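You operate a simulated robot arm through the tools that you are given. There is no shell and no other tool. Be economical: measure what you need, move in short steps, check, and stop when the job is done.

Carry out the task below with a simulated robot arm. There is one attempt and no reset: what you move stays moved.

## Task
Wipe the oily blank with the yellow rag, measure it on the desk gauge and save the reading.
Fine: put the rag back; press save once; leave the blank under the probe; don't press zero; leave the limit dial as it is. What is to be rubbed or washed off counts as gone when no trace of it is left.

It is judged by the outcome, as a careful person would: the job done as asked, and still so three seconds after it is handed in. It fails if anything else is knocked over, pushed out of place, dropped, spilled or broken.

## Robot
A 5-joint arm with a two-finger parallel gripper, fixed in place. Base frame: the origin is at the foot of the arm, x ahead of it, y to its left, z up; the work surface is at about z = 0. Units: m, degrees, N and s.
With the tool pointing down near the work surface it reaches from about 0.26 to 0.68 m from the base axis. Its first joint turns from -66.0 to 66.0 degrees. The tool tilts only in the upright plane through the base axis and itself; it spins freely about its own axis. Payload 2.9 kg.
Tool frame: the origin (TCP) lies between the finger pads and is the grasp point; the fingertips stand 0.03 m ahead of it; z points along the fingers, y is the line along which they close. The gripper opens to 0.11 m. The fingers are 0.02 m wide and 0.01 m thick; the gripper's body (0.048 by 0.112 m) begins 0.055 m behind the TCP.
Orientation is told as [roll, pitch, yaw] about the base's x, y, z axes, in that order, counted from this pose: with the fingers straight down and closing along the base's y, the tool's x points along the base's -x, its y along +y and its z along -z.

## Interface
- The arm moves only by the tool drive_tool. Its arguments are lists of equal length, an entry for each row: "offset": the shift along the base's x, y, z in m, a list of three; "angular": the turn, a rotation vector about the base's x, y, z in degrees, a list of three; "claw": the gripper command, from -1 (shut) to 1 (fully open), values between in proportion. In form: {"offset": [[tx, ty, tz], ...], "angular": [[ax, ay, az], ...], "claw": [claw, ...]}. A call has 1 to 20 rows; each row shifts and turns the commanded pose from where the row before left it. A row lasts 0.2 s, in which the tool goes at most 0.05 m and 8.6 degrees; a call with a longer step from one row to the next is refused whole, and so is a gripper value outside its range. Where a pose cannot be reached the arm comes as near as it can. A force on the tool above 90 N (or 10 N above the force at the start of the call, whichever is more), or a blocked arm, ends the call early, and 0.2 s more pass. Each finger travels about 0.108 m/s and halts on what it meets, pressing with about 44 N; the grip force reading is that of the motor and also rises with nothing between the fingers. The clock runs only during rows and for 0.2 s after the last one: add rows that do not move to give the fingers time. The reply holds the time, the measured pose of the TCP, the force on the tool along the base axes, the opening and the grip force, in the units named above and with some noise, with the torque about the TCP (base axes, N m) and any sound that the robot's microphone picked up.
- Cameras (640 x 400 px; columns grow to the right, rows downward): "scene" is fixed at [0.0389, -0.4483, 0.6178]; the picture's right is [0.77, -0.63, 0.00], its down [-0.28, -0.34, -0.90] and it looks along [0.57, 0.69, -0.44] (base axes); focal length 339 px, centre (320, 200). "wrist" rides on the gripper at [0.072, 0.017, -0.103] in the tool frame; the picture's right is [-0.23, 0.97, 0.00], its down [-0.76, -0.18, -0.62] and it looks along [-0.61, -0.14, 0.78] (tool axes); focal length 222 px, centre (320, 200). There is no depth. A picture from a camera that has moved, and an enlarged one, comes with that camera's place and axes in the base frame and with its lens.
- capture(camera): a new picture of that camera. No time passes.
- enlarge(camera, box): a new picture of the part [left, top, right, bottom] of that camera's present view, enlarged. No time passes.
- job_done(): hands the job in; it is judged then, once.

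Go step by step. Nothing tells you positions but the pictures and the camera data: compare them with the known pose of the tool, close in by small moves and look again before you grip or let go. The budget is 120 turns and 68 pictures, counting those below and the enlarged ones. Unless the task says otherwise, let go and move clear before handing in, and close with one line.

The tools are called after "Emit:" as a command line: name --argument value ..., lists and objects as JSON in quotes. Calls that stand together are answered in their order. drive_tool: Moves the arm, as the interface text tells. Its arguments: {"type":"object","properties":{"offset":{"type":"array","items":{"type":"array","items":{"type":"number"}}},"angular":{"type":"array","items":{"type":"array","items":{"type":"number"}}},"claw":{"type":"array","items":{"type":"number"}}},"required":["offset","angular","claw"]} The other tools are called the same way: capture (camera) takes a picture; enlarge (camera, box) takes an enlarged picture of a part of a camera's view; job_done () hands the job in.

At the start:

```text
time: 0.0
eef_pos: [0.3474, 0.1624, 0.4057]
tcp_rot: [0.0, 0.1, 0.1]
contact_force: [0.5, 0.0, -0.3]
wrist_torque: [0.01, -0.02, 0.02]
opening: 0.1099
gripper_force: 0.1
```

scene: 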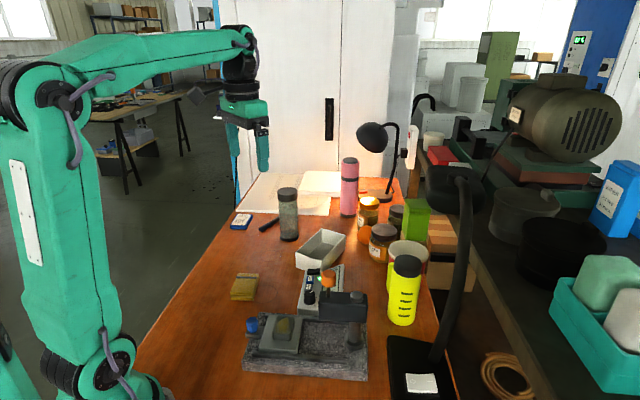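
wrist: 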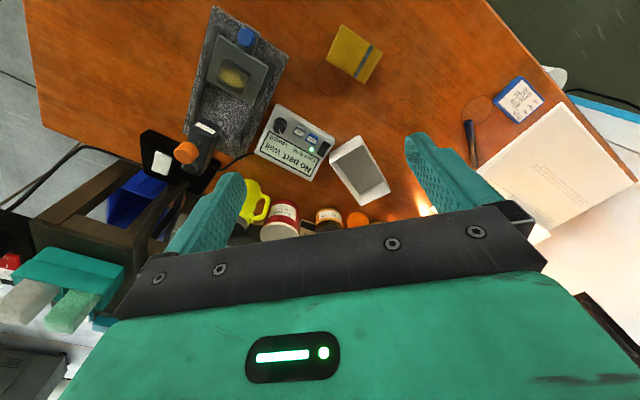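

I see a desk gauge (granite base with a blue-knobbed part, a readout box with a display), and a yellow rag nearby. I'll zoom in on the details first.

Emit:
enlarge --camera "scene" --box '[220, 240, 420, 390]'

Emit:
enlarge --camera "wrist" --box '[160, 0, 400, 210]'

```text
2.67 times, centred on (320, 315) of scene
camera zoom: at [0.0389, -0.4483, 0.6178], right [0.77, -0.63, 0.0], down [-0.28, -0.34, -0.9], along [0.57, 0.69, -0.44], focal length 903 px, centre (320, -107)
```

zoom: 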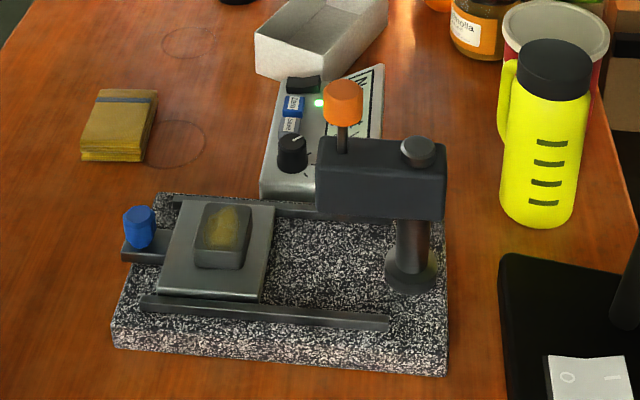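

```text
1.90 times, centred on (280, 105) of wrist
camera zoom: at [0.2758, 0.1807, 0.5095], right [0.23, 0.97, 0.0], down [0.76, -0.18, 0.62], along [0.61, -0.14, -0.78], focal length 423 px, centre (396, 381)
```

zoom: 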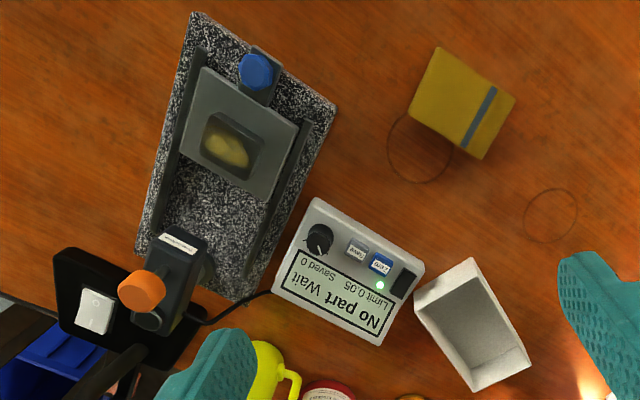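

The rag is near (0.335, 0.225), the blank near (0.312, 0.007), the blue slide knob near (0.268, 0.061), and the orange probe knob near (0.38, -0.06). I'll move above the rag, turn the fingers across its short side, and look again.

Emit:
drive_tool --offset '[[0, 0.009, -0.03], [0, 0.009, -0.03], [0, 0.009, -0.03], [0, 0.009, -0.03], [-0.003, 0.009, -0.03], [-0.003, 0.009, -0.03], [-0.003, 0.009, -0.03], [0, 0, 0]]' --angular '[[0, 0, 7.4], [0, 0, 7.4], [0, 0, 7.4], [0, 0, 7.4], [0, 0, 7.4], [0, 0, 7.4], [0, 0, 7.4], [0, 0, 0]]' --claw '[1, 1, 1, 1, 1, 1, 1, 1]'

Emit:
capture --camera "wrist"

Emit:
capture --camera "scene"

```text
time: 1.8
eef_pos: [0.3363, 0.2289, 0.1969]
tcp_rot: [0.0, -0.1, 51.9]
contact_force: [0.1, -0.1, -0.3]
wrist_torque: [0.01, 0.0, -0.06]
opening: 0.1102
gripper_force: 0.0
```

```text
63 pictures are left
camera wrist: at [0.2793, 0.181, 0.301], right [-0.63, 0.78, 0.0], down [0.61, 0.49, 0.62], along [0.49, 0.39, -0.78], focal length 222 px, centre (320, 200)
```

wrist: 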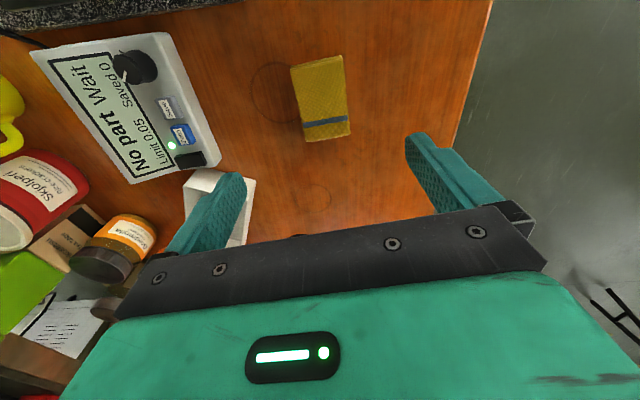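

```text
62 pictures are left
```

scene: 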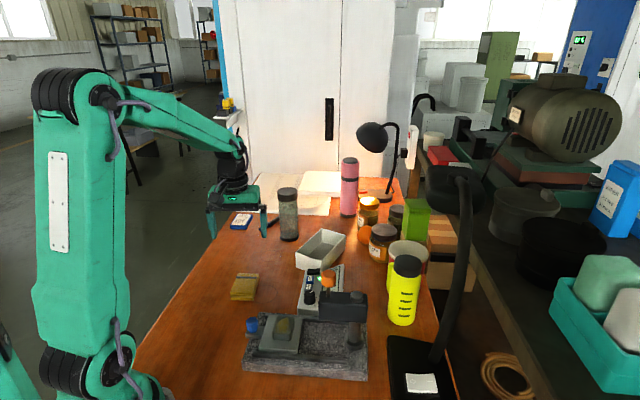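

The rag's centre comes out at (0.337, 0.230), about 0.06 across. I'll descend around it with a small yaw correction.

Emit:
drive_tool --offset '[[0.0005, 0.0005, -0.03], [0, 0, -0.03], [0, 0, -0.03], [0, 0, -0.03], [0, 0, -0.02], [0, 0, 0]]' --angular '[[0, 0, -3], [0, 0, 0], [0, 0, 0], [0, 0, 0], [0, 0, 0], [0, 0, 0]]' --claw '[1, 1, 1, 1, 1, 1]'

Emit:
capture --camera "wrist"

Emit:
enlarge --camera "scene" --box '[180, 210, 320, 310]'

```text
time: 3.2
eef_pos: [0.3389, 0.2263, 0.0523]
tcp_rot: [0.0, 0.0, 48.7]
contact_force: [-1.1, -0.9, -0.2]
wrist_torque: [-0.02, 0.02, 0.0]
opening: 0.1099
gripper_force: 0.1
```

```text
61 pictures are left
camera wrist: at [0.2784, 0.1839, 0.1561], right [-0.58, 0.81, 0.0], down [0.64, 0.46, 0.62], along [0.51, 0.36, -0.78], focal length 222 px, centre (320, 200)
```

wrist: 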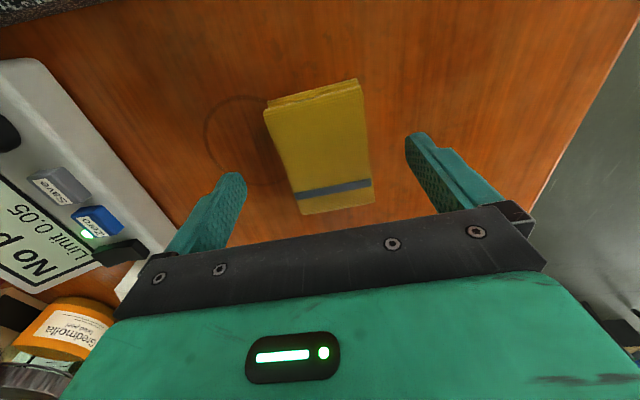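

```text
4.00 times, centred on (250, 260) of scene
camera zoom: at [0.0389, -0.4483, 0.6178], right [0.77, -0.63, 0.0], down [-0.28, -0.34, -0.9], along [0.57, 0.69, -0.44], focal length 1355 px, centre (600, -40)
```

zoom: 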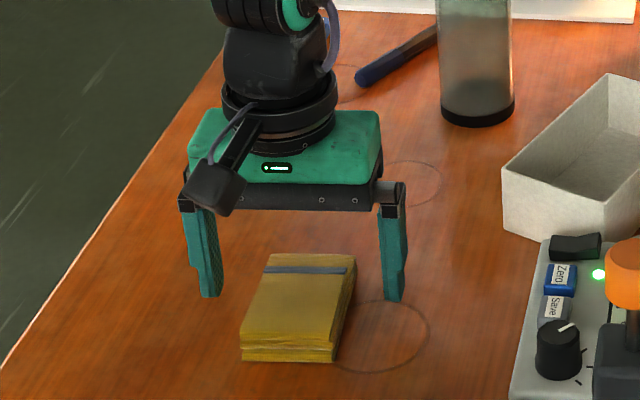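

The fingers straddle the rag, but it sits about 5 mm closer to the base than the TCP, and it's only about 12–15 mm thick. I'll shift slightly, lower the tips to about 5 mm above the desk and close.

Emit:
drive_tool --offset '[[-0.005, -0.002, -0.009], [0, 0, -0.009], [0, 0, 0], [0, 0, 0], [0, 0, 0], [0, 0, 0], [0, 0, 0]]' --angular '[[0, 0, 0], [0, 0, 0], [0, 0, 0], [0, 0, 0], [0, 0, 0], [0, 0, 0], [0, 0, 0]]' --claw '[1, 1, 1, 0.3, -0.2, -0.2, -0.2]'

Emit:
capture --camera "wrist"

Emit:
enlarge --camera "scene" --box '[180, 210, 320, 310]'

```text
time: 4.8
eef_pos: [0.3343, 0.2254, 0.0347]
tcp_rot: [0.0, 0.0, 48.9]
contact_force: [-0.5, -0.1, 0.4]
wrist_torque: [-0.01, 0.0, 0.03]
opening: 0.059
gripper_force: 44.0
```

```text
59 pictures are left
camera wrist: at [0.274, 0.1821, 0.1399], right [-0.58, 0.81, 0.0], down [0.64, 0.46, 0.62], along [0.51, 0.36, -0.78], focal length 222 px, centre (320, 200)
```

wrist: 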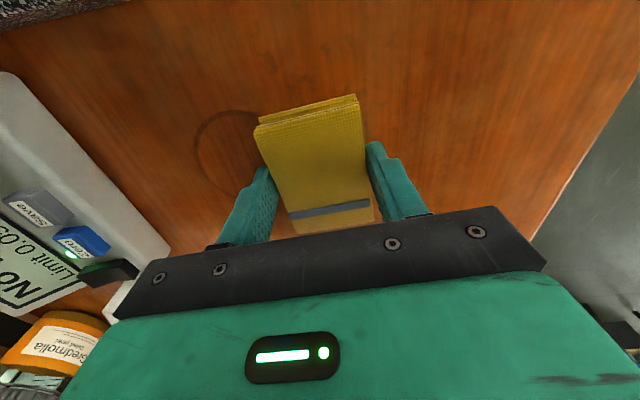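

```text
4.00 times, centred on (250, 260) of scene
camera zoom: at [0.0389, -0.4483, 0.6178], right [0.77, -0.63, 0.0], down [-0.28, -0.34, -0.9], along [0.57, 0.69, -0.44], focal length 1355 px, centre (600, -40)
```

zoom: 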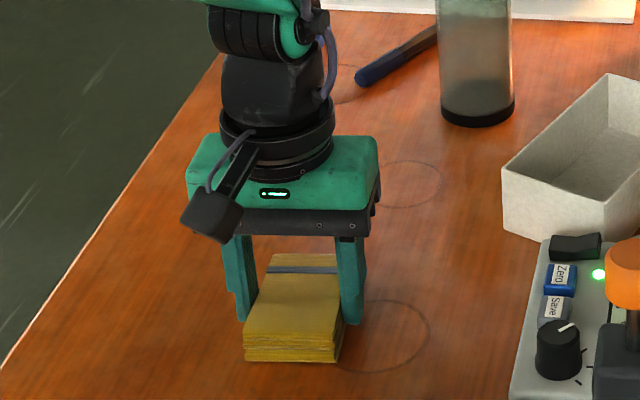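

The rag is gripped (home TCP 0.334, 0.225, 0.035, yaw 48.9°). I'll lift it and carry it towards the blank at a safe height.

Emit:
drive_tool --offset '[[0, 0, 0.02], [0, 0, 0.04], [0, 0, 0.04], [0, 0, 0.04], [0, -0.02, 0.03], [0, -0.04, 0.02], [0, -0.04, 0], [-0.01, -0.03, 0], [0, 0, 0]]' --angular '[[0, 0, 0], [0, 0, 0], [0, 0, 0], [0, 0, 0], [0, 0, 0], [0, 0, 0], [0, 0, 0], [0, 0, 0], [0, 0, 0]]' --claw '[-0.2, -0.2, -0.2, -0.2, -0.2, -0.2, -0.2, -0.2, -0.2]'

Emit:
capture --camera "wrist"

Emit:
capture --camera "scene"

```text
time: 6.8
eef_pos: [0.323, 0.0958, 0.2289]
tcp_rot: [0.1, 0.0, 48.9]
contact_force: [0.1, 1.2, -0.1]
wrist_torque: [0.01, 0.05, 0.0]
opening: 0.0588
gripper_force: 44.4
```

```text
57 pictures are left
camera wrist: at [0.2634, 0.0537, 0.3327], right [-0.58, 0.81, 0.0], down [0.64, 0.46, 0.62], along [0.51, 0.36, -0.78], focal length 222 px, centre (320, 200)
```

wrist: 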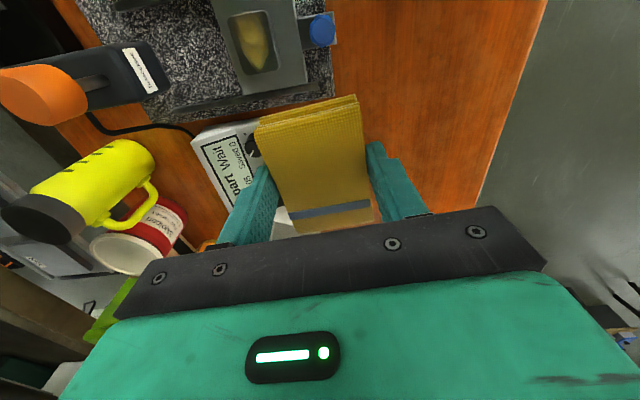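

```text
56 pictures are left
```

scene: 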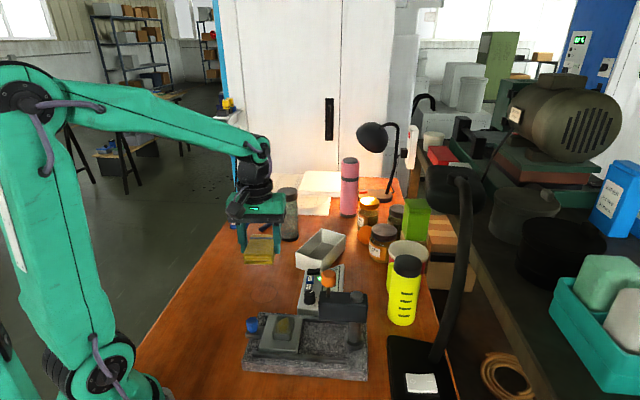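

Emit:
enlarge --camera "wrist" --box '[60, 0, 360, 190]'

```text
2.11 times, centred on (210, 95) of wrist
camera zoom: at [0.2634, 0.0537, 0.3327], right [-0.58, 0.81, 0.0], down [0.64, 0.46, 0.62], along [0.51, 0.36, -0.78], focal length 468 px, centre (552, 421)
```

zoom: 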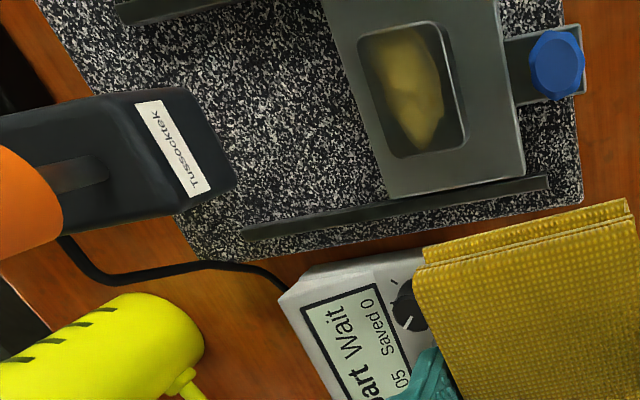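

The blank is about 0.037 × 0.045 m, centred near (0.317, 0.008), with its top near z = 0.05. The rails run at -45°. The probe arm's front is too close for the wide side of the gripper, so I'll turn the tool until its narrow side lies along the rails, then move above the blank.

Emit:
drive_tool --offset '[[0, 0, 0], [0, 0, 0], [0, 0, 0], [0, 0, 0], [0, -0.01, 0], [0, -0.01, 0], [0, -0.01, 0], [-0.001, -0.01, 0], [-0.001, -0.01, 0], [-0.001, -0.01, 0], [-0.001, -0.01, -0.01], [-0.001, -0.017, -0.02], [0, 0, 0]]' --angular '[[0, 0, -7.8], [0, 0, -7.8], [0, 0, -7.8], [0, 0, -7.8], [0, 0, -7.8], [0, 0, -7.8], [0, 0, -7.8], [0, 0, -7.8], [0, 0, -7.8], [0, 0, -7.8], [0, 0, -7.8], [0, 0, -7.8], [0, 0, 0]]' --claw '[-0.2, -0.2, -0.2, -0.2, -0.2, -0.2, -0.2, -0.2, -0.2, -0.2, -0.2, -0.2, -0.2]'

Emit:
capture --camera "wrist"

Emit:
enlarge --camera "scene" --box '[200, 190, 420, 390]'

```text
time: 9.6
eef_pos: [0.3193, 0.0077, 0.1977]
tcp_rot: [0.0, -0.1, -44.9]
contact_force: [-0.2, -0.6, -0.3]
wrist_torque: [0.0, 0.01, 0.01]
opening: 0.0587
gripper_force: 44.3
```

```text
54 pictures are left
camera wrist: at [0.2803, 0.0708, 0.3019], right [0.85, 0.53, 0.0], down [0.41, -0.66, 0.62], along [0.33, -0.53, -0.78], focal length 222 px, centre (320, 200)
```

wrist: 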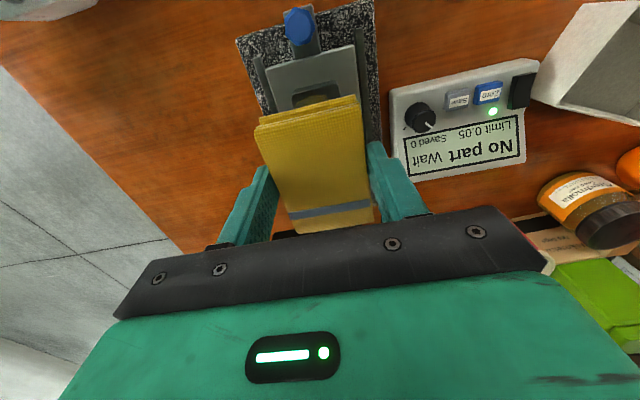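

```text
2.00 times, centred on (310, 290) of scene
camera zoom: at [0.0389, -0.4483, 0.6178], right [0.77, -0.63, 0.0], down [-0.28, -0.34, -0.9], along [0.57, 0.69, -0.44], focal length 677 px, centre (340, 20)
```

zoom: 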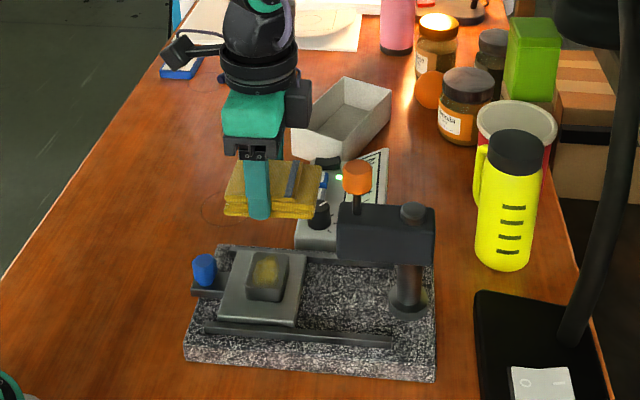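

The alignment looks good. I'll descend to just above the blank.

Emit:
drive_tool --offset '[[0, 0, -0.03], [0, 0, -0.03], [0, 0, -0.025], [0, 0, 0]]' --angular '[[0, 0, 0], [0, 0, 0], [0, 0, 0], [0, 0, 0]]' --claw '[-0.2, -0.2, -0.2, -0.2]'

Emit:
enlarge --camera "scene" --box '[220, 240, 400, 390]'

```text
time: 10.6
eef_pos: [0.3195, 0.0061, 0.1118]
tcp_rot: [0.0, 0.0, -44.8]
contact_force: [0.5, 0.8, -0.8]
wrist_torque: [0.0, 0.01, -0.02]
opening: 0.0584
gripper_force: 43.7
```

```text
2.67 times, centred on (310, 315) of scene
camera zoom: at [0.0389, -0.4483, 0.6178], right [0.77, -0.63, 0.0], down [-0.28, -0.34, -0.9], along [0.57, 0.69, -0.44], focal length 903 px, centre (347, -107)
```

zoom: 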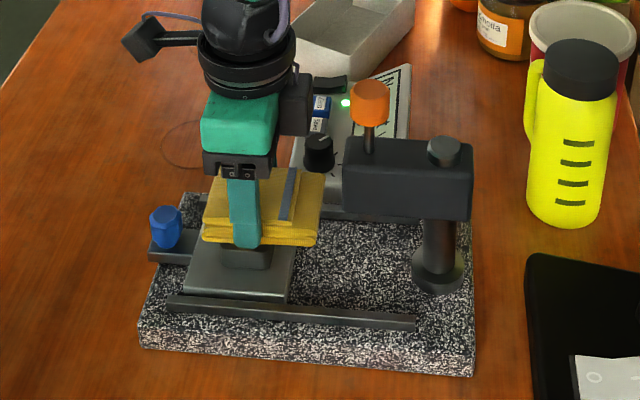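

Emit:
drive_tool --offset '[[0, 0.001, -0.004], [0, 0.001, -0.004], [0, 0, -0.004], [0, 0, 0]]' --angular '[[0, 0, 0], [0, 0, 0], [0, 0, 0], [0, 0, 0]]' --claw '[-0.2, -0.2, -0.2, -0.2]'

Emit:
enlarge --camera "scene" --box '[240, 270, 340, 350]'

```text
time: 11.6
eef_pos: [0.3202, 0.0087, 0.1006]
tcp_rot: [0.0, 0.0, -44.8]
contact_force: [-0.4, 1.2, 0.2]
wrist_torque: [0.01, -0.03, 0.01]
opening: 0.0588
gripper_force: 43.7
```

```text
5.00 times, centred on (290, 310) of scene
camera zoom: at [0.0389, -0.4483, 0.6178], right [0.77, -0.63, 0.0], down [-0.28, -0.34, -0.9], along [0.57, 0.69, -0.44], focal length 1694 px, centre (470, -350)
```

zoom: 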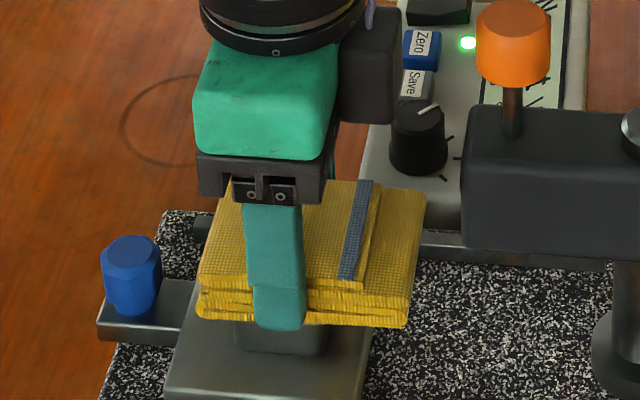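

Emit:
drive_tool --offset '[[0, 0, -0.003], [0, 0, -0.003], [0, 0, 0]]' --angular '[[0, 0, 0], [0, 0, 0], [0, 0, 0]]' --claw '[-0.2, -0.2, -0.2]'

Emit:
drive_tool --offset '[[0, 0, -0.003], [0, 0, 0]]' --angular '[[0, 0, 0], [0, 0, 0]]' --claw '[-0.2, -0.2]'

```text
time: 12.4
eef_pos: [0.3214, 0.0094, 0.098]
tcp_rot: [0.3, -0.3, -44.7]
contact_force: [-11.5, -9.3, 65.6]
wrist_torque: [-0.46, 0.65, 0.01]
opening: 0.0586
gripper_force: 44.3
```

```text
time: 13.0
eef_pos: [0.3216, 0.0095, 0.0949]
tcp_rot: [0.3, -0.5, -44.9]
contact_force: [-7.6, -4.8, 63.6]
wrist_torque: [-0.46, 0.49, 0.01]
opening: 0.0588
gripper_force: 43.8
```

Contact came at a TCP height of about 0.098, and the force is already high. I'll ease up for a light press.

Emit:
drive_tool --offset '[[0, 0, 0.003], [0, 0, 0]]' --angular '[[0, 0, 0], [0, 0, 0]]' --claw '[-0.2, -0.2]'

Emit:
enlarge --camera "scene" --box '[240, 270, 340, 350]'

```text
time: 13.6
eef_pos: [0.3187, 0.0089, 0.0966]
tcp_rot: [0.1, 0.0, -44.8]
contact_force: [6.6, 2.0, 14.6]
wrist_torque: [0.05, -0.44, 0.11]
opening: 0.0585
gripper_force: 44.1
```

```text
5.00 times, centred on (290, 310) of scene
camera zoom: at [0.0388, -0.4483, 0.6178], right [0.77, -0.63, 0.0], down [-0.28, -0.34, -0.9], along [0.57, 0.69, -0.44], focal length 1694 px, centre (470, -350)
```

zoom: 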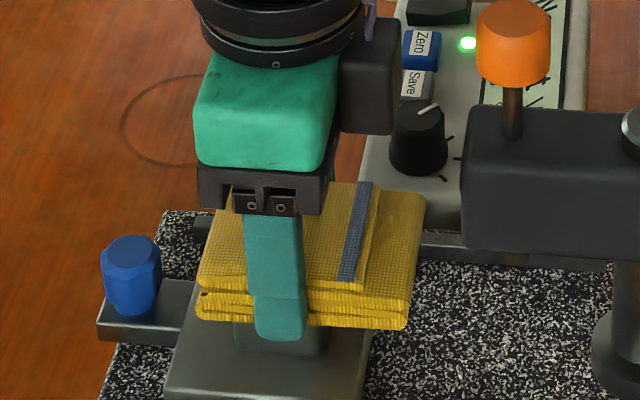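

The press is now about 15 N with the rag flat on the blank. I'll rub across the rails with short strokes.

Emit:
drive_tool --offset '[[0.003, 0.003, 0], [-0.003, -0.003, 0], [-0.003, -0.003, 0], [0.003, 0.003, 0], [0.003, 0.003, 0], [-0.003, -0.003, 0], [-0.003, -0.003, 0], [0.003, 0.003, 0], [0.003, 0.003, 0], [-0.003, -0.003, 0], [-0.003, -0.003, 0], [0.003, 0.003, 0], [0, 0, 0]]' --angular '[[0, 0, 0], [0, 0, 0], [0, 0, 0], [0, 0, 0], [0, 0, 0], [0, 0, 0], [0, 0, 0], [0, 0, 0], [0, 0, 0], [0, 0, 0], [0, 0, 0], [0, 0, 0], [0, 0, 0]]' --claw '[-0.2, -0.2, -0.2, -0.2, -0.2, -0.2, -0.2, -0.2, -0.2, -0.2, -0.2, -0.2, -0.2]'

Emit:
drive_tool --offset '[[0, 0, 0.02], [0, 0, 0.03], [0, 0, 0.03], [0, 0, 0]]' --angular '[[0, 0, 0], [0, 0, 0], [0, 0, 0], [0, 0, 0]]' --claw '[-0.2, -0.2, -0.2, -0.2]'

Emit:
enlarge --camera "scene" --box '[220, 240, 380, 390]'

```text
time: 16.4
eef_pos: [0.3187, 0.0098, 0.0947]
tcp_rot: [-0.1, 0.1, -44.9]
contact_force: [-12.3, -17.3, 44.7]
wrist_torque: [-0.63, 0.13, -0.13]
opening: 0.0583
gripper_force: 43.9
```

```text
time: 17.4
eef_pos: [0.3213, 0.0089, 0.1734]
tcp_rot: [0.1, -0.1, -44.9]
contact_force: [0.1, 0.9, -0.1]
wrist_torque: [0.04, 0.01, 0.0]
opening: 0.0587
gripper_force: 44.1
```

```text
2.67 times, centred on (300, 315) of scene
camera zoom: at [0.0389, -0.4483, 0.6178], right [0.77, -0.63, 0.0], down [-0.28, -0.34, -0.9], along [0.57, 0.69, -0.44], focal length 903 px, centre (373, -107)
```

zoom: 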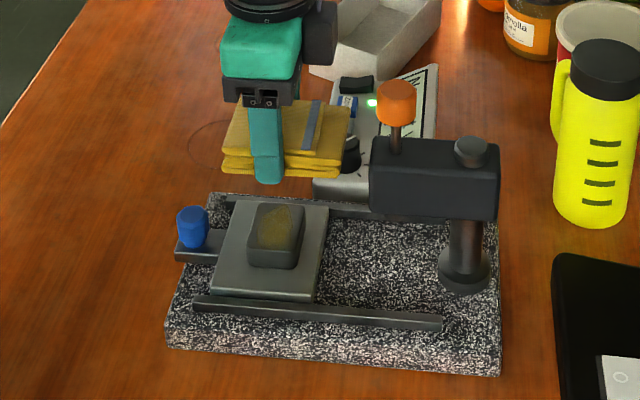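

The oil is partly gone, and the blank and carriage haven't moved. I'll do another set of strokes.

Emit:
drive_tool --offset '[[-0.001, 0, -0.03], [0, 0, -0.03], [0, 0, -0.015], [0, 0, -0.003], [0, 0, 0]]' --angular '[[0, 0, 0], [0, 0, 0], [0, 0, 0], [0, 0, 0], [0, 0, 0]]' --claw '[-0.2, -0.2, -0.2, -0.2, -0.2]'

Emit:
drive_tool --offset '[[0.003, 0.003, 0], [-0.003, -0.003, 0], [-0.003, -0.003, 0], [0.003, 0.003, 0], [0.003, 0.003, 0], [-0.003, -0.003, 0], [-0.003, -0.003, 0], [0.003, 0.003, 0], [0.003, 0.003, 0], [-0.003, -0.003, 0], [-0.003, -0.003, 0], [0.003, 0.003, 0], [0.003, 0.003, 0], [-0.003, -0.003, 0], [-0.003, -0.003, 0], [0.003, 0.003, 0], [0.003, 0.003, 0], [-0.003, -0.003, 0], [-0.003, -0.003, 0], [0.003, 0.003, 0]]' --angular '[[0, 0, 0], [0, 0, 0], [0, 0, 0], [0, 0, 0], [0, 0, 0], [0, 0, 0], [0, 0, 0], [0, 0, 0], [0, 0, 0], [0, 0, 0], [0, 0, 0], [0, 0, 0], [0, 0, 0], [0, 0, 0], [0, 0, 0], [0, 0, 0], [0, 0, 0], [0, 0, 0], [0, 0, 0], [0, 0, 0]]' --claw '[-0.2, -0.2, -0.2, -0.2, -0.2, -0.2, -0.2, -0.2, -0.2, -0.2, -0.2, -0.2, -0.2, -0.2, -0.2, -0.2, -0.2, -0.2, -0.2, -0.2]'

Emit:
drive_tool --offset '[[0, 0, 0.02], [0, 0, 0.03], [0, 0, 0.03], [0, 0, 0]]' --angular '[[0, 0, 0], [0, 0, 0], [0, 0, 0], [0, 0, 0]]' --claw '[-0.2, -0.2, -0.2, -0.2]'

Emit:
enlarge --camera "scene" --box '[230, 250, 350, 370]'

```text
time: 18.6
eef_pos: [0.3198, 0.0093, 0.0958]
tcp_rot: [0.0, 0.0, -44.8]
contact_force: [0.6, 0.5, -0.7]
wrist_torque: [-0.02, -0.02, 0.0]
opening: 0.0587
gripper_force: 44.1
```

```text
time: 22.8
eef_pos: [0.3198, 0.0108, 0.0974]
tcp_rot: [0.0, 0.1, -44.9]
contact_force: [0.1, -0.3, -0.4]
wrist_torque: [0.01, 0.03, -0.03]
opening: 0.0585
gripper_force: 44.1
```

```text
time: 23.8
eef_pos: [0.3182, 0.0084, 0.1768]
tcp_rot: [0.0, 0.0, -44.9]
contact_force: [-0.7, 0.1, -0.5]
wrist_torque: [0.02, 0.01, 0.04]
opening: 0.0586
gripper_force: 43.6
```

```text
3.33 times, centred on (290, 310) of scene
camera zoom: at [0.0389, -0.4483, 0.6178], right [0.77, -0.63, 0.0], down [-0.28, -0.34, -0.9], along [0.57, 0.69, -0.44], focal length 1129 px, centre (420, -167)
```

zoom: 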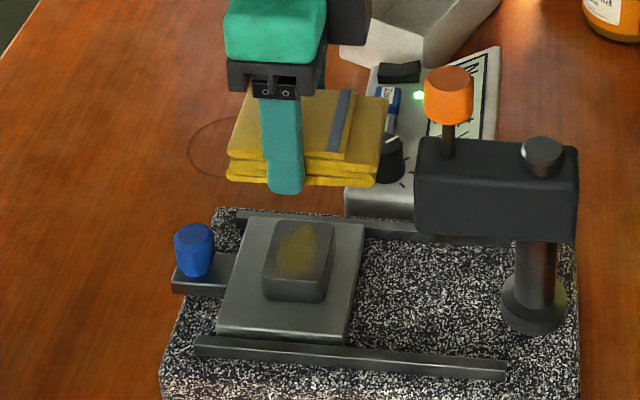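

That set made no contact. I'll go slightly lower and check the force before rubbing.

Emit:
drive_tool --offset '[[0, 0, -0.03], [0, 0, -0.03], [0, 0, -0.017], [0, 0, -0.004], [0, 0, -0.002], [0, 0, 0]]' --angular '[[0, 0, 0], [0, 0, 0], [0, 0, 0], [0, 0, 0], [0, 0, 0], [0, 0, 0]]' --claw '[-0.2, -0.2, -0.2, -0.2, -0.2, -0.2]'

```text
time: 25.2
eef_pos: [0.3185, 0.0101, 0.0956]
tcp_rot: [0.1, 0.0, -44.9]
contact_force: [-8.7, -12.6, 39.3]
wrist_torque: [-0.54, 0.52, 0.01]
opening: 0.0585
gripper_force: 44.3
```

Contact is about 40 N, so I'll back off a hair and rub.

Emit:
drive_tool --offset '[[0.003, 0.003, 0.0005], [-0.003, -0.003, 0], [-0.003, -0.003, 0], [0.003, 0.003, 0], [0.003, 0.003, 0], [-0.003, -0.003, 0], [-0.003, -0.003, 0], [0.003, 0.003, 0], [0.003, 0.003, 0], [-0.003, -0.003, 0], [-0.003, -0.003, 0], [0.003, 0.003, 0], [0.003, 0.003, 0], [-0.003, -0.003, 0], [-0.003, -0.003, 0], [0.003, 0.003, 0], [0.003, 0.003, 0], [-0.003, -0.003, 0], [-0.003, -0.003, 0], [0.003, 0.003, 0]]' --angular '[[0, 0, 0], [0, 0, 0], [0, 0, 0], [0, 0, 0], [0, 0, 0], [0, 0, 0], [0, 0, 0], [0, 0, 0], [0, 0, 0], [0, 0, 0], [0, 0, 0], [0, 0, 0], [0, 0, 0], [0, 0, 0], [0, 0, 0], [0, 0, 0], [0, 0, 0], [0, 0, 0], [0, 0, 0], [0, 0, 0]]' --claw '[-0.2, -0.2, -0.2, -0.2, -0.2, -0.2, -0.2, -0.2, -0.2, -0.2, -0.2, -0.2, -0.2, -0.2, -0.2, -0.2, -0.2, -0.2, -0.2, -0.2]'

Emit:
drive_tool --offset '[[0, 0, 0.02], [0, 0, 0.03], [0, 0, 0.03], [0, 0, 0]]' --angular '[[0, 0, 0], [0, 0, 0], [0, 0, 0], [0, 0, 0]]' --claw '[-0.2, -0.2, -0.2, -0.2]'

Emit:
enlarge --camera "scene" --box '[230, 250, 350, 370]'

```text
time: 29.4
eef_pos: [0.3191, 0.0092, 0.0954]
tcp_rot: [0.1, 0.1, -44.9]
contact_force: [-7.8, -18.4, 51.8]
wrist_torque: [-0.46, 0.23, 0.0]
opening: 0.0586
gripper_force: 43.5
```

```text
time: 30.4
eef_pos: [0.3174, 0.0107, 0.1747]
tcp_rot: [-0.1, 0.1, -44.8]
contact_force: [-0.1, 0.0, -0.4]
wrist_torque: [0.03, -0.03, 0.0]
opening: 0.0588
gripper_force: 44.3
```

```text
3.33 times, centred on (290, 310) of scene
camera zoom: at [0.0389, -0.4483, 0.6178], right [0.77, -0.63, 0.0], down [-0.28, -0.34, -0.9], along [0.57, 0.69, -0.44], focal length 1129 px, centre (420, -167)
```

zoom: 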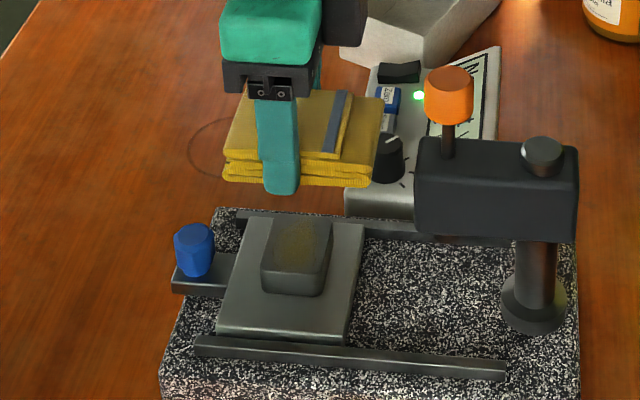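

The oil is mostly gone, with a faint film left. One more round, slightly gentler, should finish it.

Emit:
drive_tool --offset '[[0.002, 0.001, -0.03], [0, 0, -0.03], [0, 0, -0.015], [0, 0, -0.003], [0, 0, -0.001], [0, 0, 0]]' --angular '[[0, 0, 0], [0, 0, 0], [0, 0, 0], [0, 0, 0], [0, 0, 0], [0, 0, 0]]' --claw '[-0.2, -0.2, -0.2, -0.2, -0.2, -0.2]'

```text
time: 31.8
eef_pos: [0.3198, 0.0097, 0.0956]
tcp_rot: [0.0, 0.1, -44.7]
contact_force: [-0.2, 1.1, -0.6]
wrist_torque: [-0.05, -0.04, 0.01]
opening: 0.0586
gripper_force: 44.0
```

Emit:
drive_tool --offset '[[0, 0, -0.0015], [0, 0, 0]]' --angular '[[0, 0, 0], [0, 0, 0]]' --claw '[-0.2, -0.2]'

```text
time: 32.4
eef_pos: [0.3227, 0.0104, 0.0939]
tcp_rot: [0.0, -0.1, -44.7]
contact_force: [-11.3, -6.6, 41.0]
wrist_torque: [-0.14, 0.59, 0.01]
opening: 0.0587
gripper_force: 43.5
```

Emit:
drive_tool --offset '[[0.003, 0.003, 0.0002], [-0.003, -0.003, 0], [-0.003, -0.003, 0], [0.003, 0.003, 0], [0.003, 0.003, 0], [-0.003, -0.003, 0], [-0.003, -0.003, 0], [0.003, 0.003, 0], [0.003, 0.003, 0], [-0.003, -0.003, 0], [-0.003, -0.003, 0], [0.003, 0.003, 0], [0.003, 0.003, 0], [-0.003, -0.003, 0], [-0.003, -0.003, 0], [0.003, 0.003, 0], [0.003, 0.003, 0], [-0.003, -0.003, 0], [-0.003, -0.003, 0], [0.003, 0.003, 0]]' --angular '[[0, 0, 0], [0, 0, 0], [0, 0, 0], [0, 0, 0], [0, 0, 0], [0, 0, 0], [0, 0, 0], [0, 0, 0], [0, 0, 0], [0, 0, 0], [0, 0, 0], [0, 0, 0], [0, 0, 0], [0, 0, 0], [0, 0, 0], [0, 0, 0], [0, 0, 0], [0, 0, 0], [0, 0, 0], [0, 0, 0]]' --claw '[-0.2, -0.2, -0.2, -0.2, -0.2, -0.2, -0.2, -0.2, -0.2, -0.2, -0.2, -0.2, -0.2, -0.2, -0.2, -0.2, -0.2, -0.2, -0.2, -0.2]'

Emit:
drive_tool --offset '[[0, 0, 0.02], [0, 0, 0.03], [0, 0, 0.03], [0, 0, 0]]' --angular '[[0, 0, 0], [0, 0, 0], [0, 0, 0], [0, 0, 0]]' --claw '[-0.2, -0.2, -0.2, -0.2]'

Emit:
enlarge --camera "scene" --box '[250, 290, 350, 370]'

```text
time: 36.6
eef_pos: [0.321, 0.0111, 0.0938]
tcp_rot: [0.0, 0.0, -45.0]
contact_force: [-7.9, -18.6, 51.6]
wrist_torque: [-0.64, 0.26, 0.0]
opening: 0.0587
gripper_force: 44.3
```

```text
time: 37.6
eef_pos: [0.3204, 0.0101, 0.1729]
tcp_rot: [0.0, 0.0, -44.9]
contact_force: [-0.6, -0.8, -0.3]
wrist_torque: [-0.02, 0.02, -0.03]
opening: 0.0588
gripper_force: 44.1
```

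```text
5.00 times, centred on (300, 330) of scene
camera zoom: at [0.0389, -0.4483, 0.6178], right [0.77, -0.63, 0.0], down [-0.28, -0.34, -0.9], along [0.57, 0.69, -0.44], focal length 1694 px, centre (420, -450)
```

zoom: 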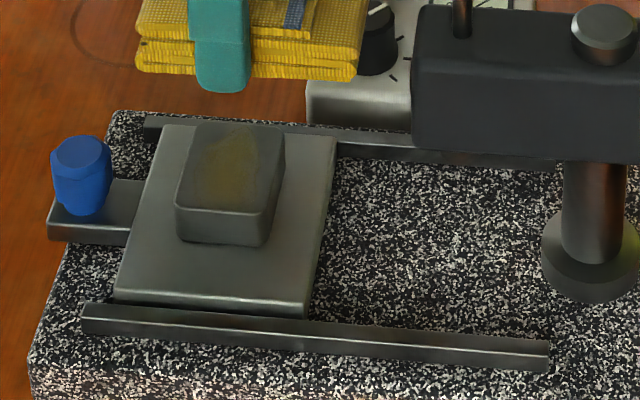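

The oil is nearly gone, but the blank crept about 3 mm sideways. My TCP is a little off-centre and the near finger is nudging it. I'll shift the stroke centre back by about 5 mm and continue.

Emit:
drive_tool --offset '[[-0.004, -0.004, -0.03], [0, 0, -0.03], [0, 0, -0.015], [0, 0, -0.003], [0, 0, -0.0015], [0, 0, 0]]' --angular '[[0, 0, 0], [0, 0, 0], [0, 0, 0], [0, 0, 0], [0, 0, 0], [0, 0, 0]]' --claw '[-0.2, -0.2, -0.2, -0.2, -0.2, -0.2]'

Emit:
enlarge --camera "scene" --box '[250, 290, 350, 370]'

```text
time: 39.0
eef_pos: [0.3163, 0.0059, 0.096]
tcp_rot: [0.0, -0.2, -44.8]
contact_force: [-1.8, -0.3, 12.2]
wrist_torque: [0.02, 0.07, 0.03]
opening: 0.0586
gripper_force: 43.8
```

```text
5.00 times, centred on (300, 330) of scene
camera zoom: at [0.0388, -0.4483, 0.6178], right [0.77, -0.63, 0.0], down [-0.28, -0.34, -0.9], along [0.57, 0.69, -0.44], focal length 1694 px, centre (420, -450)
```

zoom: 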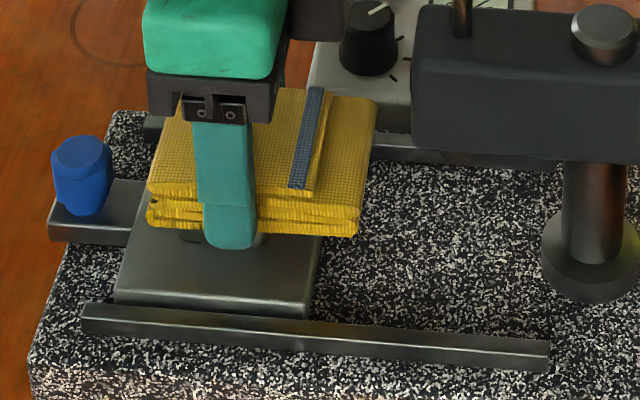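

Contact is a clean 12 N, and I'll rub now.

Emit:
drive_tool --offset '[[0.002, 0.002, -0.0005], [-0.002, -0.002, 0], [-0.003, -0.003, 0], [0.003, 0.003, 0], [0.002, 0.002, 0], [-0.002, -0.002, 0], [-0.003, -0.003, 0], [0.003, 0.003, 0], [0.002, 0.002, 0], [-0.002, -0.002, 0], [-0.003, -0.003, 0], [0.003, 0.003, 0], [0.002, 0.002, 0], [-0.002, -0.002, 0], [-0.003, -0.003, 0], [0.003, 0.003, 0], [0.002, 0.002, 0], [-0.002, -0.002, 0], [-0.003, -0.003, 0], [0.003, 0.003, 0]]' --angular '[[0, 0, 0], [0, 0, 0], [0, 0, 0], [0, 0, 0], [0, 0, 0], [0, 0, 0], [0, 0, 0], [0, 0, 0], [0, 0, 0], [0, 0, 0], [0, 0, 0], [0, 0, 0], [0, 0, 0], [0, 0, 0], [0, 0, 0], [0, 0, 0], [0, 0, 0], [0, 0, 0], [0, 0, 0], [0, 0, 0]]' --claw '[-0.2, -0.2, -0.2, -0.2, -0.2, -0.2, -0.2, -0.2, -0.2, -0.2, -0.2, -0.2, -0.2, -0.2, -0.2, -0.2, -0.2, -0.2, -0.2, -0.2]'

Emit:
drive_tool --offset '[[0.002, 0.002, 0], [-0.002, -0.002, 0], [-0.003, -0.003, 0], [0.003, 0.003, 0], [0.002, 0.002, 0], [-0.002, -0.002, 0], [-0.003, -0.003, 0], [0.003, 0.003, 0], [0.002, 0.002, 0], [-0.002, -0.002, 0], [-0.003, -0.003, 0], [0.003, 0.003, 0], [0, 0, 0.02], [0, 0, 0.03], [0, 0, 0.03], [0, 0, 0]]' --angular '[[0, 0, 0], [0, 0, 0], [0, 0, 0], [0, 0, 0], [0, 0, 0], [0, 0, 0], [0, 0, 0], [0, 0, 0], [0, 0, 0], [0, 0, 0], [0, 0, 0], [0, 0, 0], [0, 0, 0], [0, 0, 0], [0, 0, 0], [0, 0, 0]]' --claw '[-0.2, -0.2, -0.2, -0.2, -0.2, -0.2, -0.2, -0.2, -0.2, -0.2, -0.2, -0.2, -0.2, -0.2, -0.2, -0.2]'

Emit:
enlarge --camera "scene" --box '[250, 290, 350, 370]'

```text
time: 43.2
eef_pos: [0.3153, 0.0061, 0.0952]
tcp_rot: [-0.1, -0.1, -44.9]
contact_force: [-15.6, -19.2, 64.0]
wrist_torque: [-0.44, 0.38, 0.0]
opening: 0.0585
gripper_force: 43.9
```

```text
time: 46.6
eef_pos: [0.3159, 0.0085, 0.1745]
tcp_rot: [-0.1, 0.0, -44.8]
contact_force: [0.2, 0.4, -0.5]
wrist_torque: [0.01, 0.02, 0.0]
opening: 0.0587
gripper_force: 44.2
```

```text
5.00 times, centred on (300, 330) of scene
camera zoom: at [0.0389, -0.4483, 0.6178], right [0.77, -0.63, 0.0], down [-0.28, -0.34, -0.9], along [0.57, 0.69, -0.44], focal length 1694 px, centre (420, -450)
```

zoom: 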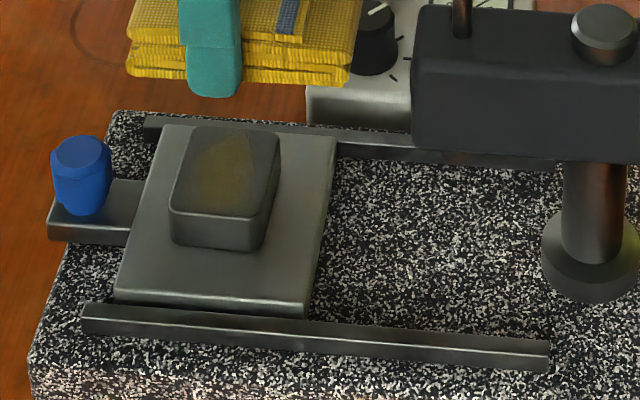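

Still a faint tint. I'll do another round with one full stroke per row.

Emit:
drive_tool --offset '[[0, -0.001, -0.03], [0, 0, -0.03], [0, 0, -0.015], [0, 0, -0.003], [0, 0, -0.0015], [0, 0, 0]]' --angular '[[0, 0, 0], [0, 0, 0], [0, 0, 0], [0, 0, 0], [0, 0, 0], [0, 0, 0]]' --claw '[-0.2, -0.2, -0.2, -0.2, -0.2, -0.2]'

```text
time: 48.0
eef_pos: [0.3184, 0.0072, 0.0946]
tcp_rot: [0.1, -0.1, -44.8]
contact_force: [-2.4, 1.9, 27.8]
wrist_torque: [0.12, 0.3, 0.04]
opening: 0.0588
gripper_force: 44.5
```

Emit:
drive_tool --offset '[[-0.0035, -0.0025, 0], [0.005, 0.005, 0], [-0.005, -0.005, 0], [0.005, 0.005, 0], [-0.005, -0.005, 0], [0.005, 0.005, 0], [-0.005, -0.005, 0], [0.005, 0.005, 0], [-0.005, -0.005, 0], [0.005, 0.005, 0], [-0.005, -0.005, 0], [0.005, 0.005, 0], [-0.005, -0.005, 0], [0.005, 0.005, 0], [-0.005, -0.005, 0], [0.005, 0.005, 0], [-0.005, -0.005, 0], [0.005, 0.005, 0], [-0.005, -0.005, 0], [0.0025, 0.0025, 0]]' --angular '[[0, 0, 0], [0, 0, 0], [0, 0, 0], [0, 0, 0], [0, 0, 0], [0, 0, 0], [0, 0, 0], [0, 0, 0], [0, 0, 0], [0, 0, 0], [0, 0, 0], [0, 0, 0], [0, 0, 0], [0, 0, 0], [0, 0, 0], [0, 0, 0], [0, 0, 0], [0, 0, 0], [0, 0, 0], [0, 0, 0]]' --claw '[-0.2, -0.2, -0.2, -0.2, -0.2, -0.2, -0.2, -0.2, -0.2, -0.2, -0.2, -0.2, -0.2, -0.2, -0.2, -0.2, -0.2, -0.2, -0.2, -0.2]'

Emit:
drive_tool --offset '[[-0.0025, -0.0025, 0], [0.005, 0.005, 0], [-0.005, -0.005, 0], [0.005, 0.005, 0], [-0.005, -0.005, 0], [0.005, 0.005, 0], [-0.005, -0.005, 0], [0.005, 0.005, 0], [-0.005, -0.005, 0], [0.005, 0.005, 0], [-0.005, -0.005, 0], [0.005, 0.005, 0], [-0.005, -0.005, 0], [0.005, 0.005, 0], [-0.0025, -0.0025, 0], [0, 0, 0.02], [0, 0, 0.03], [0, 0, 0.03], [0, 0, 0]]' --angular '[[0, 0, 0], [0, 0, 0], [0, 0, 0], [0, 0, 0], [0, 0, 0], [0, 0, 0], [0, 0, 0], [0, 0, 0], [0, 0, 0], [0, 0, 0], [0, 0, 0], [0, 0, 0], [0, 0, 0], [0, 0, 0], [0, 0, 0], [0, 0, 0], [0, 0, 0], [0, 0, 0], [0, 0, 0]]' --claw '[-0.2, -0.2, -0.2, -0.2, -0.2, -0.2, -0.2, -0.2, -0.2, -0.2, -0.2, -0.2, -0.2, -0.2, -0.2, -0.2, -0.2, -0.2, -0.2]'

Emit:
enlarge --camera "scene" --box '[250, 290, 350, 370]'

```text
time: 52.2
eef_pos: [0.3154, 0.0037, 0.0955]
tcp_rot: [-0.1, 0.1, -44.9]
contact_force: [-5.3, -8.3, 34.3]
wrist_torque: [-0.12, 0.04, 0.03]
opening: 0.0589
gripper_force: 43.9
```

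```text
time: 56.2
eef_pos: [0.3155, 0.0066, 0.1735]
tcp_rot: [0.1, 0.1, -44.8]
contact_force: [-0.2, 1.3, -0.3]
wrist_torque: [-0.02, 0.04, -0.02]
opening: 0.0586
gripper_force: 44.2
```

```text
5.00 times, centred on (300, 330) of scene
camera zoom: at [0.0389, -0.4483, 0.6178], right [0.77, -0.63, 0.0], down [-0.28, -0.34, -0.9], along [0.57, 0.69, -0.44], focal length 1694 px, centre (420, -450)
```

zoom: 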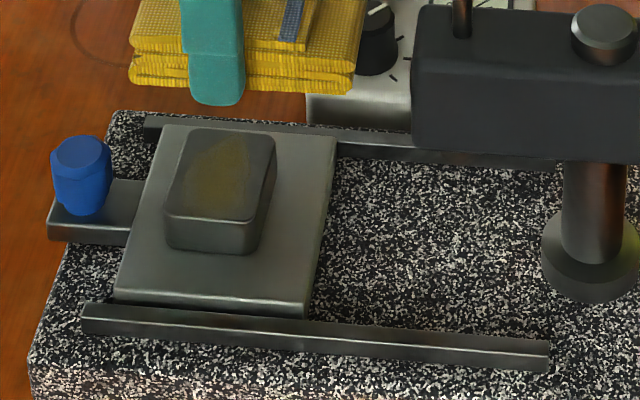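

Progress slowed. The blank probably rides along with the fingers on lateral strokes. I'll press lightly and try strokes along the rails, where the fingers don't limit the travel.

Emit:
drive_tool --offset '[[0, -0.001, -0.03], [0, 0, -0.03], [0, 0, -0.015], [0, 0, -0.002], [0, 0, -0.0015], [0, 0, 0]]' --angular '[[0, 0, 0], [0, 0, 0], [0, 0, 0], [0, 0, 0], [0, 0, 0], [0, 0, 0]]' --claw '[-0.2, -0.2, -0.2, -0.2, -0.2, -0.2]'

```text
time: 57.6
eef_pos: [0.3146, 0.0044, 0.0944]
tcp_rot: [0.0, 0.0, -44.8]
contact_force: [0.0, 0.7, -0.4]
wrist_torque: [-0.01, 0.02, -0.02]
opening: 0.0587
gripper_force: 44.5
```

Emit:
drive_tool --offset '[[0, 0, -0.001], [0, 0, 0]]' --angular '[[0, 0, 0], [0, 0, 0]]' --claw '[-0.2, -0.2]'

```text
time: 58.2
eef_pos: [0.3147, 0.0043, 0.0948]
tcp_rot: [0.0, -0.1, -44.8]
contact_force: [-3.3, -2.1, 18.4]
wrist_torque: [0.01, 0.17, 0.02]
opening: 0.0586
gripper_force: 44.6
```

Emit:
drive_tool --offset '[[0.004, -0.004, 0], [0.004, -0.004, 0], [-0.004, 0.004, 0], [-0.004, 0.004, 0], [-0.004, 0.004, 0], [-0.004, 0.004, 0], [0.004, -0.004, 0], [0.004, -0.004, 0], [0, 0, 0]]' --angular '[[0, 0, 0], [0, 0, 0], [0, 0, 0], [0, 0, 0], [0, 0, 0], [0, 0, 0], [0, 0, 0], [0, 0, 0], [0, 0, 0]]' --claw '[-0.2, -0.2, -0.2, -0.2, -0.2, -0.2, -0.2, -0.2, -0.2]'

Emit:
drive_tool --offset '[[0, 0, 0.02], [0, 0, 0.03], [0, 0, 0.03], [0, 0, 0]]' --angular '[[0, 0, 0], [0, 0, 0], [0, 0, 0], [0, 0, 0]]' --claw '[-0.2, -0.2, -0.2, -0.2]'

Emit:
enlarge --camera "scene" --box '[250, 290, 350, 370]'

```text
time: 60.2
eef_pos: [0.3139, 0.0052, 0.0946]
tcp_rot: [-0.2, 0.1, -44.9]
contact_force: [0.3, 3.2, 5.5]
wrist_torque: [0.13, -0.09, 0.04]
opening: 0.0586
gripper_force: 44.1
```

```text
time: 61.2
eef_pos: [0.315, 0.0054, 0.1741]
tcp_rot: [0.0, -0.1, -44.8]
contact_force: [0.1, -0.2, 0.5]
wrist_torque: [0.0, 0.01, -0.02]
opening: 0.059
gripper_force: 44.0
```

```text
5.00 times, centred on (300, 330) of scene
camera zoom: at [0.0389, -0.4483, 0.6178], right [0.77, -0.63, 0.0], down [-0.28, -0.34, -0.9], along [0.57, 0.69, -0.44], focal length 1694 px, centre (420, -450)
```

zoom: 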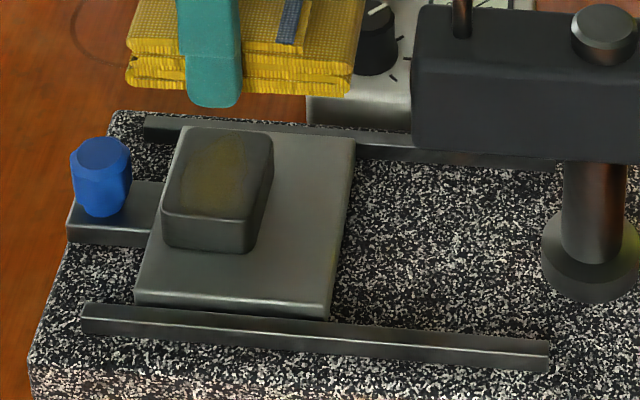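

The carriage slid a bit under the blank, so I'll go back to cross-rail strokes only, which the rails hold. I'll run longer sets there.

Emit:
drive_tool --offset '[[0, 0, -0.03], [0, 0, -0.03], [0, 0, -0.015], [0, 0, -0.003], [0, 0, -0.002], [0, 0, 0]]' --angular '[[0, 0, 0], [0, 0, 0], [0, 0, 0], [0, 0, 0], [0, 0, 0], [0, 0, 0]]' --claw '[-0.2, -0.2, -0.2, -0.2, -0.2, -0.2]'

```text
time: 62.6
eef_pos: [0.3136, 0.0056, 0.0951]
tcp_rot: [0.1, -0.1, -44.8]
contact_force: [-1.3, -0.1, 6.5]
wrist_torque: [0.01, 0.01, 0.02]
opening: 0.0586
gripper_force: 44.0
```

Emit:
drive_tool --offset '[[-0.003, -0.003, -0.001], [0.003, 0.003, 0], [0.003, 0.003, 0], [-0.003, -0.003, 0], [-0.003, -0.003, 0], [0.003, 0.003, 0], [0.003, 0.003, 0], [-0.003, -0.003, 0], [-0.003, -0.003, 0], [0.003, 0.003, 0], [0.003, 0.003, 0], [-0.003, -0.003, 0], [-0.003, -0.003, 0], [0.003, 0.003, 0], [0.003, 0.003, 0], [-0.003, -0.003, 0], [-0.003, -0.003, 0], [0.003, 0.003, 0], [0.003, 0.003, 0], [-0.003, -0.003, 0]]' --angular '[[0, 0, 0], [0, 0, 0], [0, 0, 0], [0, 0, 0], [0, 0, 0], [0, 0, 0], [0, 0, 0], [0, 0, 0], [0, 0, 0], [0, 0, 0], [0, 0, 0], [0, 0, 0], [0, 0, 0], [0, 0, 0], [0, 0, 0], [0, 0, 0], [0, 0, 0], [0, 0, 0], [0, 0, 0], [0, 0, 0]]' --claw '[-0.2, -0.2, -0.2, -0.2, -0.2, -0.2, -0.2, -0.2, -0.2, -0.2, -0.2, -0.2, -0.2, -0.2, -0.2, -0.2, -0.2, -0.2, -0.2, -0.2]'

Emit:
drive_tool --offset '[[-0.003, -0.003, 0], [0.003, 0.003, 0], [0.003, 0.003, 0], [-0.003, -0.003, 0], [-0.003, -0.003, 0], [0.003, 0.003, 0], [0.003, 0.003, 0], [-0.003, -0.003, 0], [-0.003, -0.003, 0], [0.003, 0.003, 0], [0.003, 0.003, 0], [-0.003, -0.003, 0], [-0.003, -0.003, 0], [0.003, 0.003, 0], [0.003, 0.003, 0], [-0.003, -0.003, 0], [-0.003, -0.003, 0], [0.003, 0.003, 0], [0.003, 0.003, 0], [-0.003, -0.003, 0]]' --angular '[[0, 0, 0], [0, 0, 0], [0, 0, 0], [0, 0, 0], [0, 0, 0], [0, 0, 0], [0, 0, 0], [0, 0, 0], [0, 0, 0], [0, 0, 0], [0, 0, 0], [0, 0, 0], [0, 0, 0], [0, 0, 0], [0, 0, 0], [0, 0, 0], [0, 0, 0], [0, 0, 0], [0, 0, 0], [0, 0, 0]]' --claw '[-0.2, -0.2, -0.2, -0.2, -0.2, -0.2, -0.2, -0.2, -0.2, -0.2, -0.2, -0.2, -0.2, -0.2, -0.2, -0.2, -0.2, -0.2, -0.2, -0.2]'

Emit:
drive_tool --offset '[[0, 0, 0.02], [0, 0, 0.03], [0, 0, 0.03], [0, 0, 0]]' --angular '[[0, 0, 0], [0, 0, 0], [0, 0, 0], [0, 0, 0]]' --claw '[-0.2, -0.2, -0.2, -0.2]'

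Emit:
enlarge --camera "scene" --box '[250, 290, 350, 370]'

```text
time: 66.8
eef_pos: [0.3171, 0.0064, 0.095]
tcp_rot: [0.4, -0.2, -44.6]
contact_force: [4.2, 5.2, 38.5]
wrist_torque: [0.21, 0.27, -0.06]
opening: 0.0586
gripper_force: 43.9
```

```text
time: 71.0
eef_pos: [0.3168, 0.0061, 0.0949]
tcp_rot: [0.2, -0.2, -44.7]
contact_force: [5.7, 7.1, 27.7]
wrist_torque: [0.25, 0.04, -0.07]
opening: 0.0587
gripper_force: 44.1
```

```text
time: 72.0
eef_pos: [0.3148, 0.0042, 0.1747]
tcp_rot: [-0.1, 0.0, -44.8]
contact_force: [-0.5, -0.3, -0.8]
wrist_torque: [0.04, 0.0, 0.03]
opening: 0.0587
gripper_force: 44.1
```

```text
5.00 times, centred on (300, 330) of scene
camera zoom: at [0.0389, -0.4483, 0.6178], right [0.77, -0.63, 0.0], down [-0.28, -0.34, -0.9], along [0.57, 0.69, -0.44], focal length 1694 px, centre (420, -450)
```

zoom: 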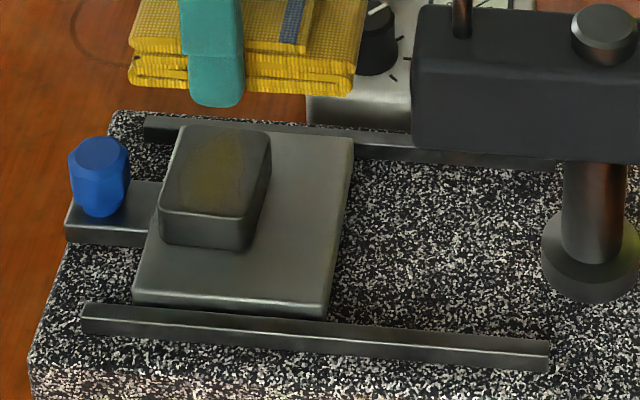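

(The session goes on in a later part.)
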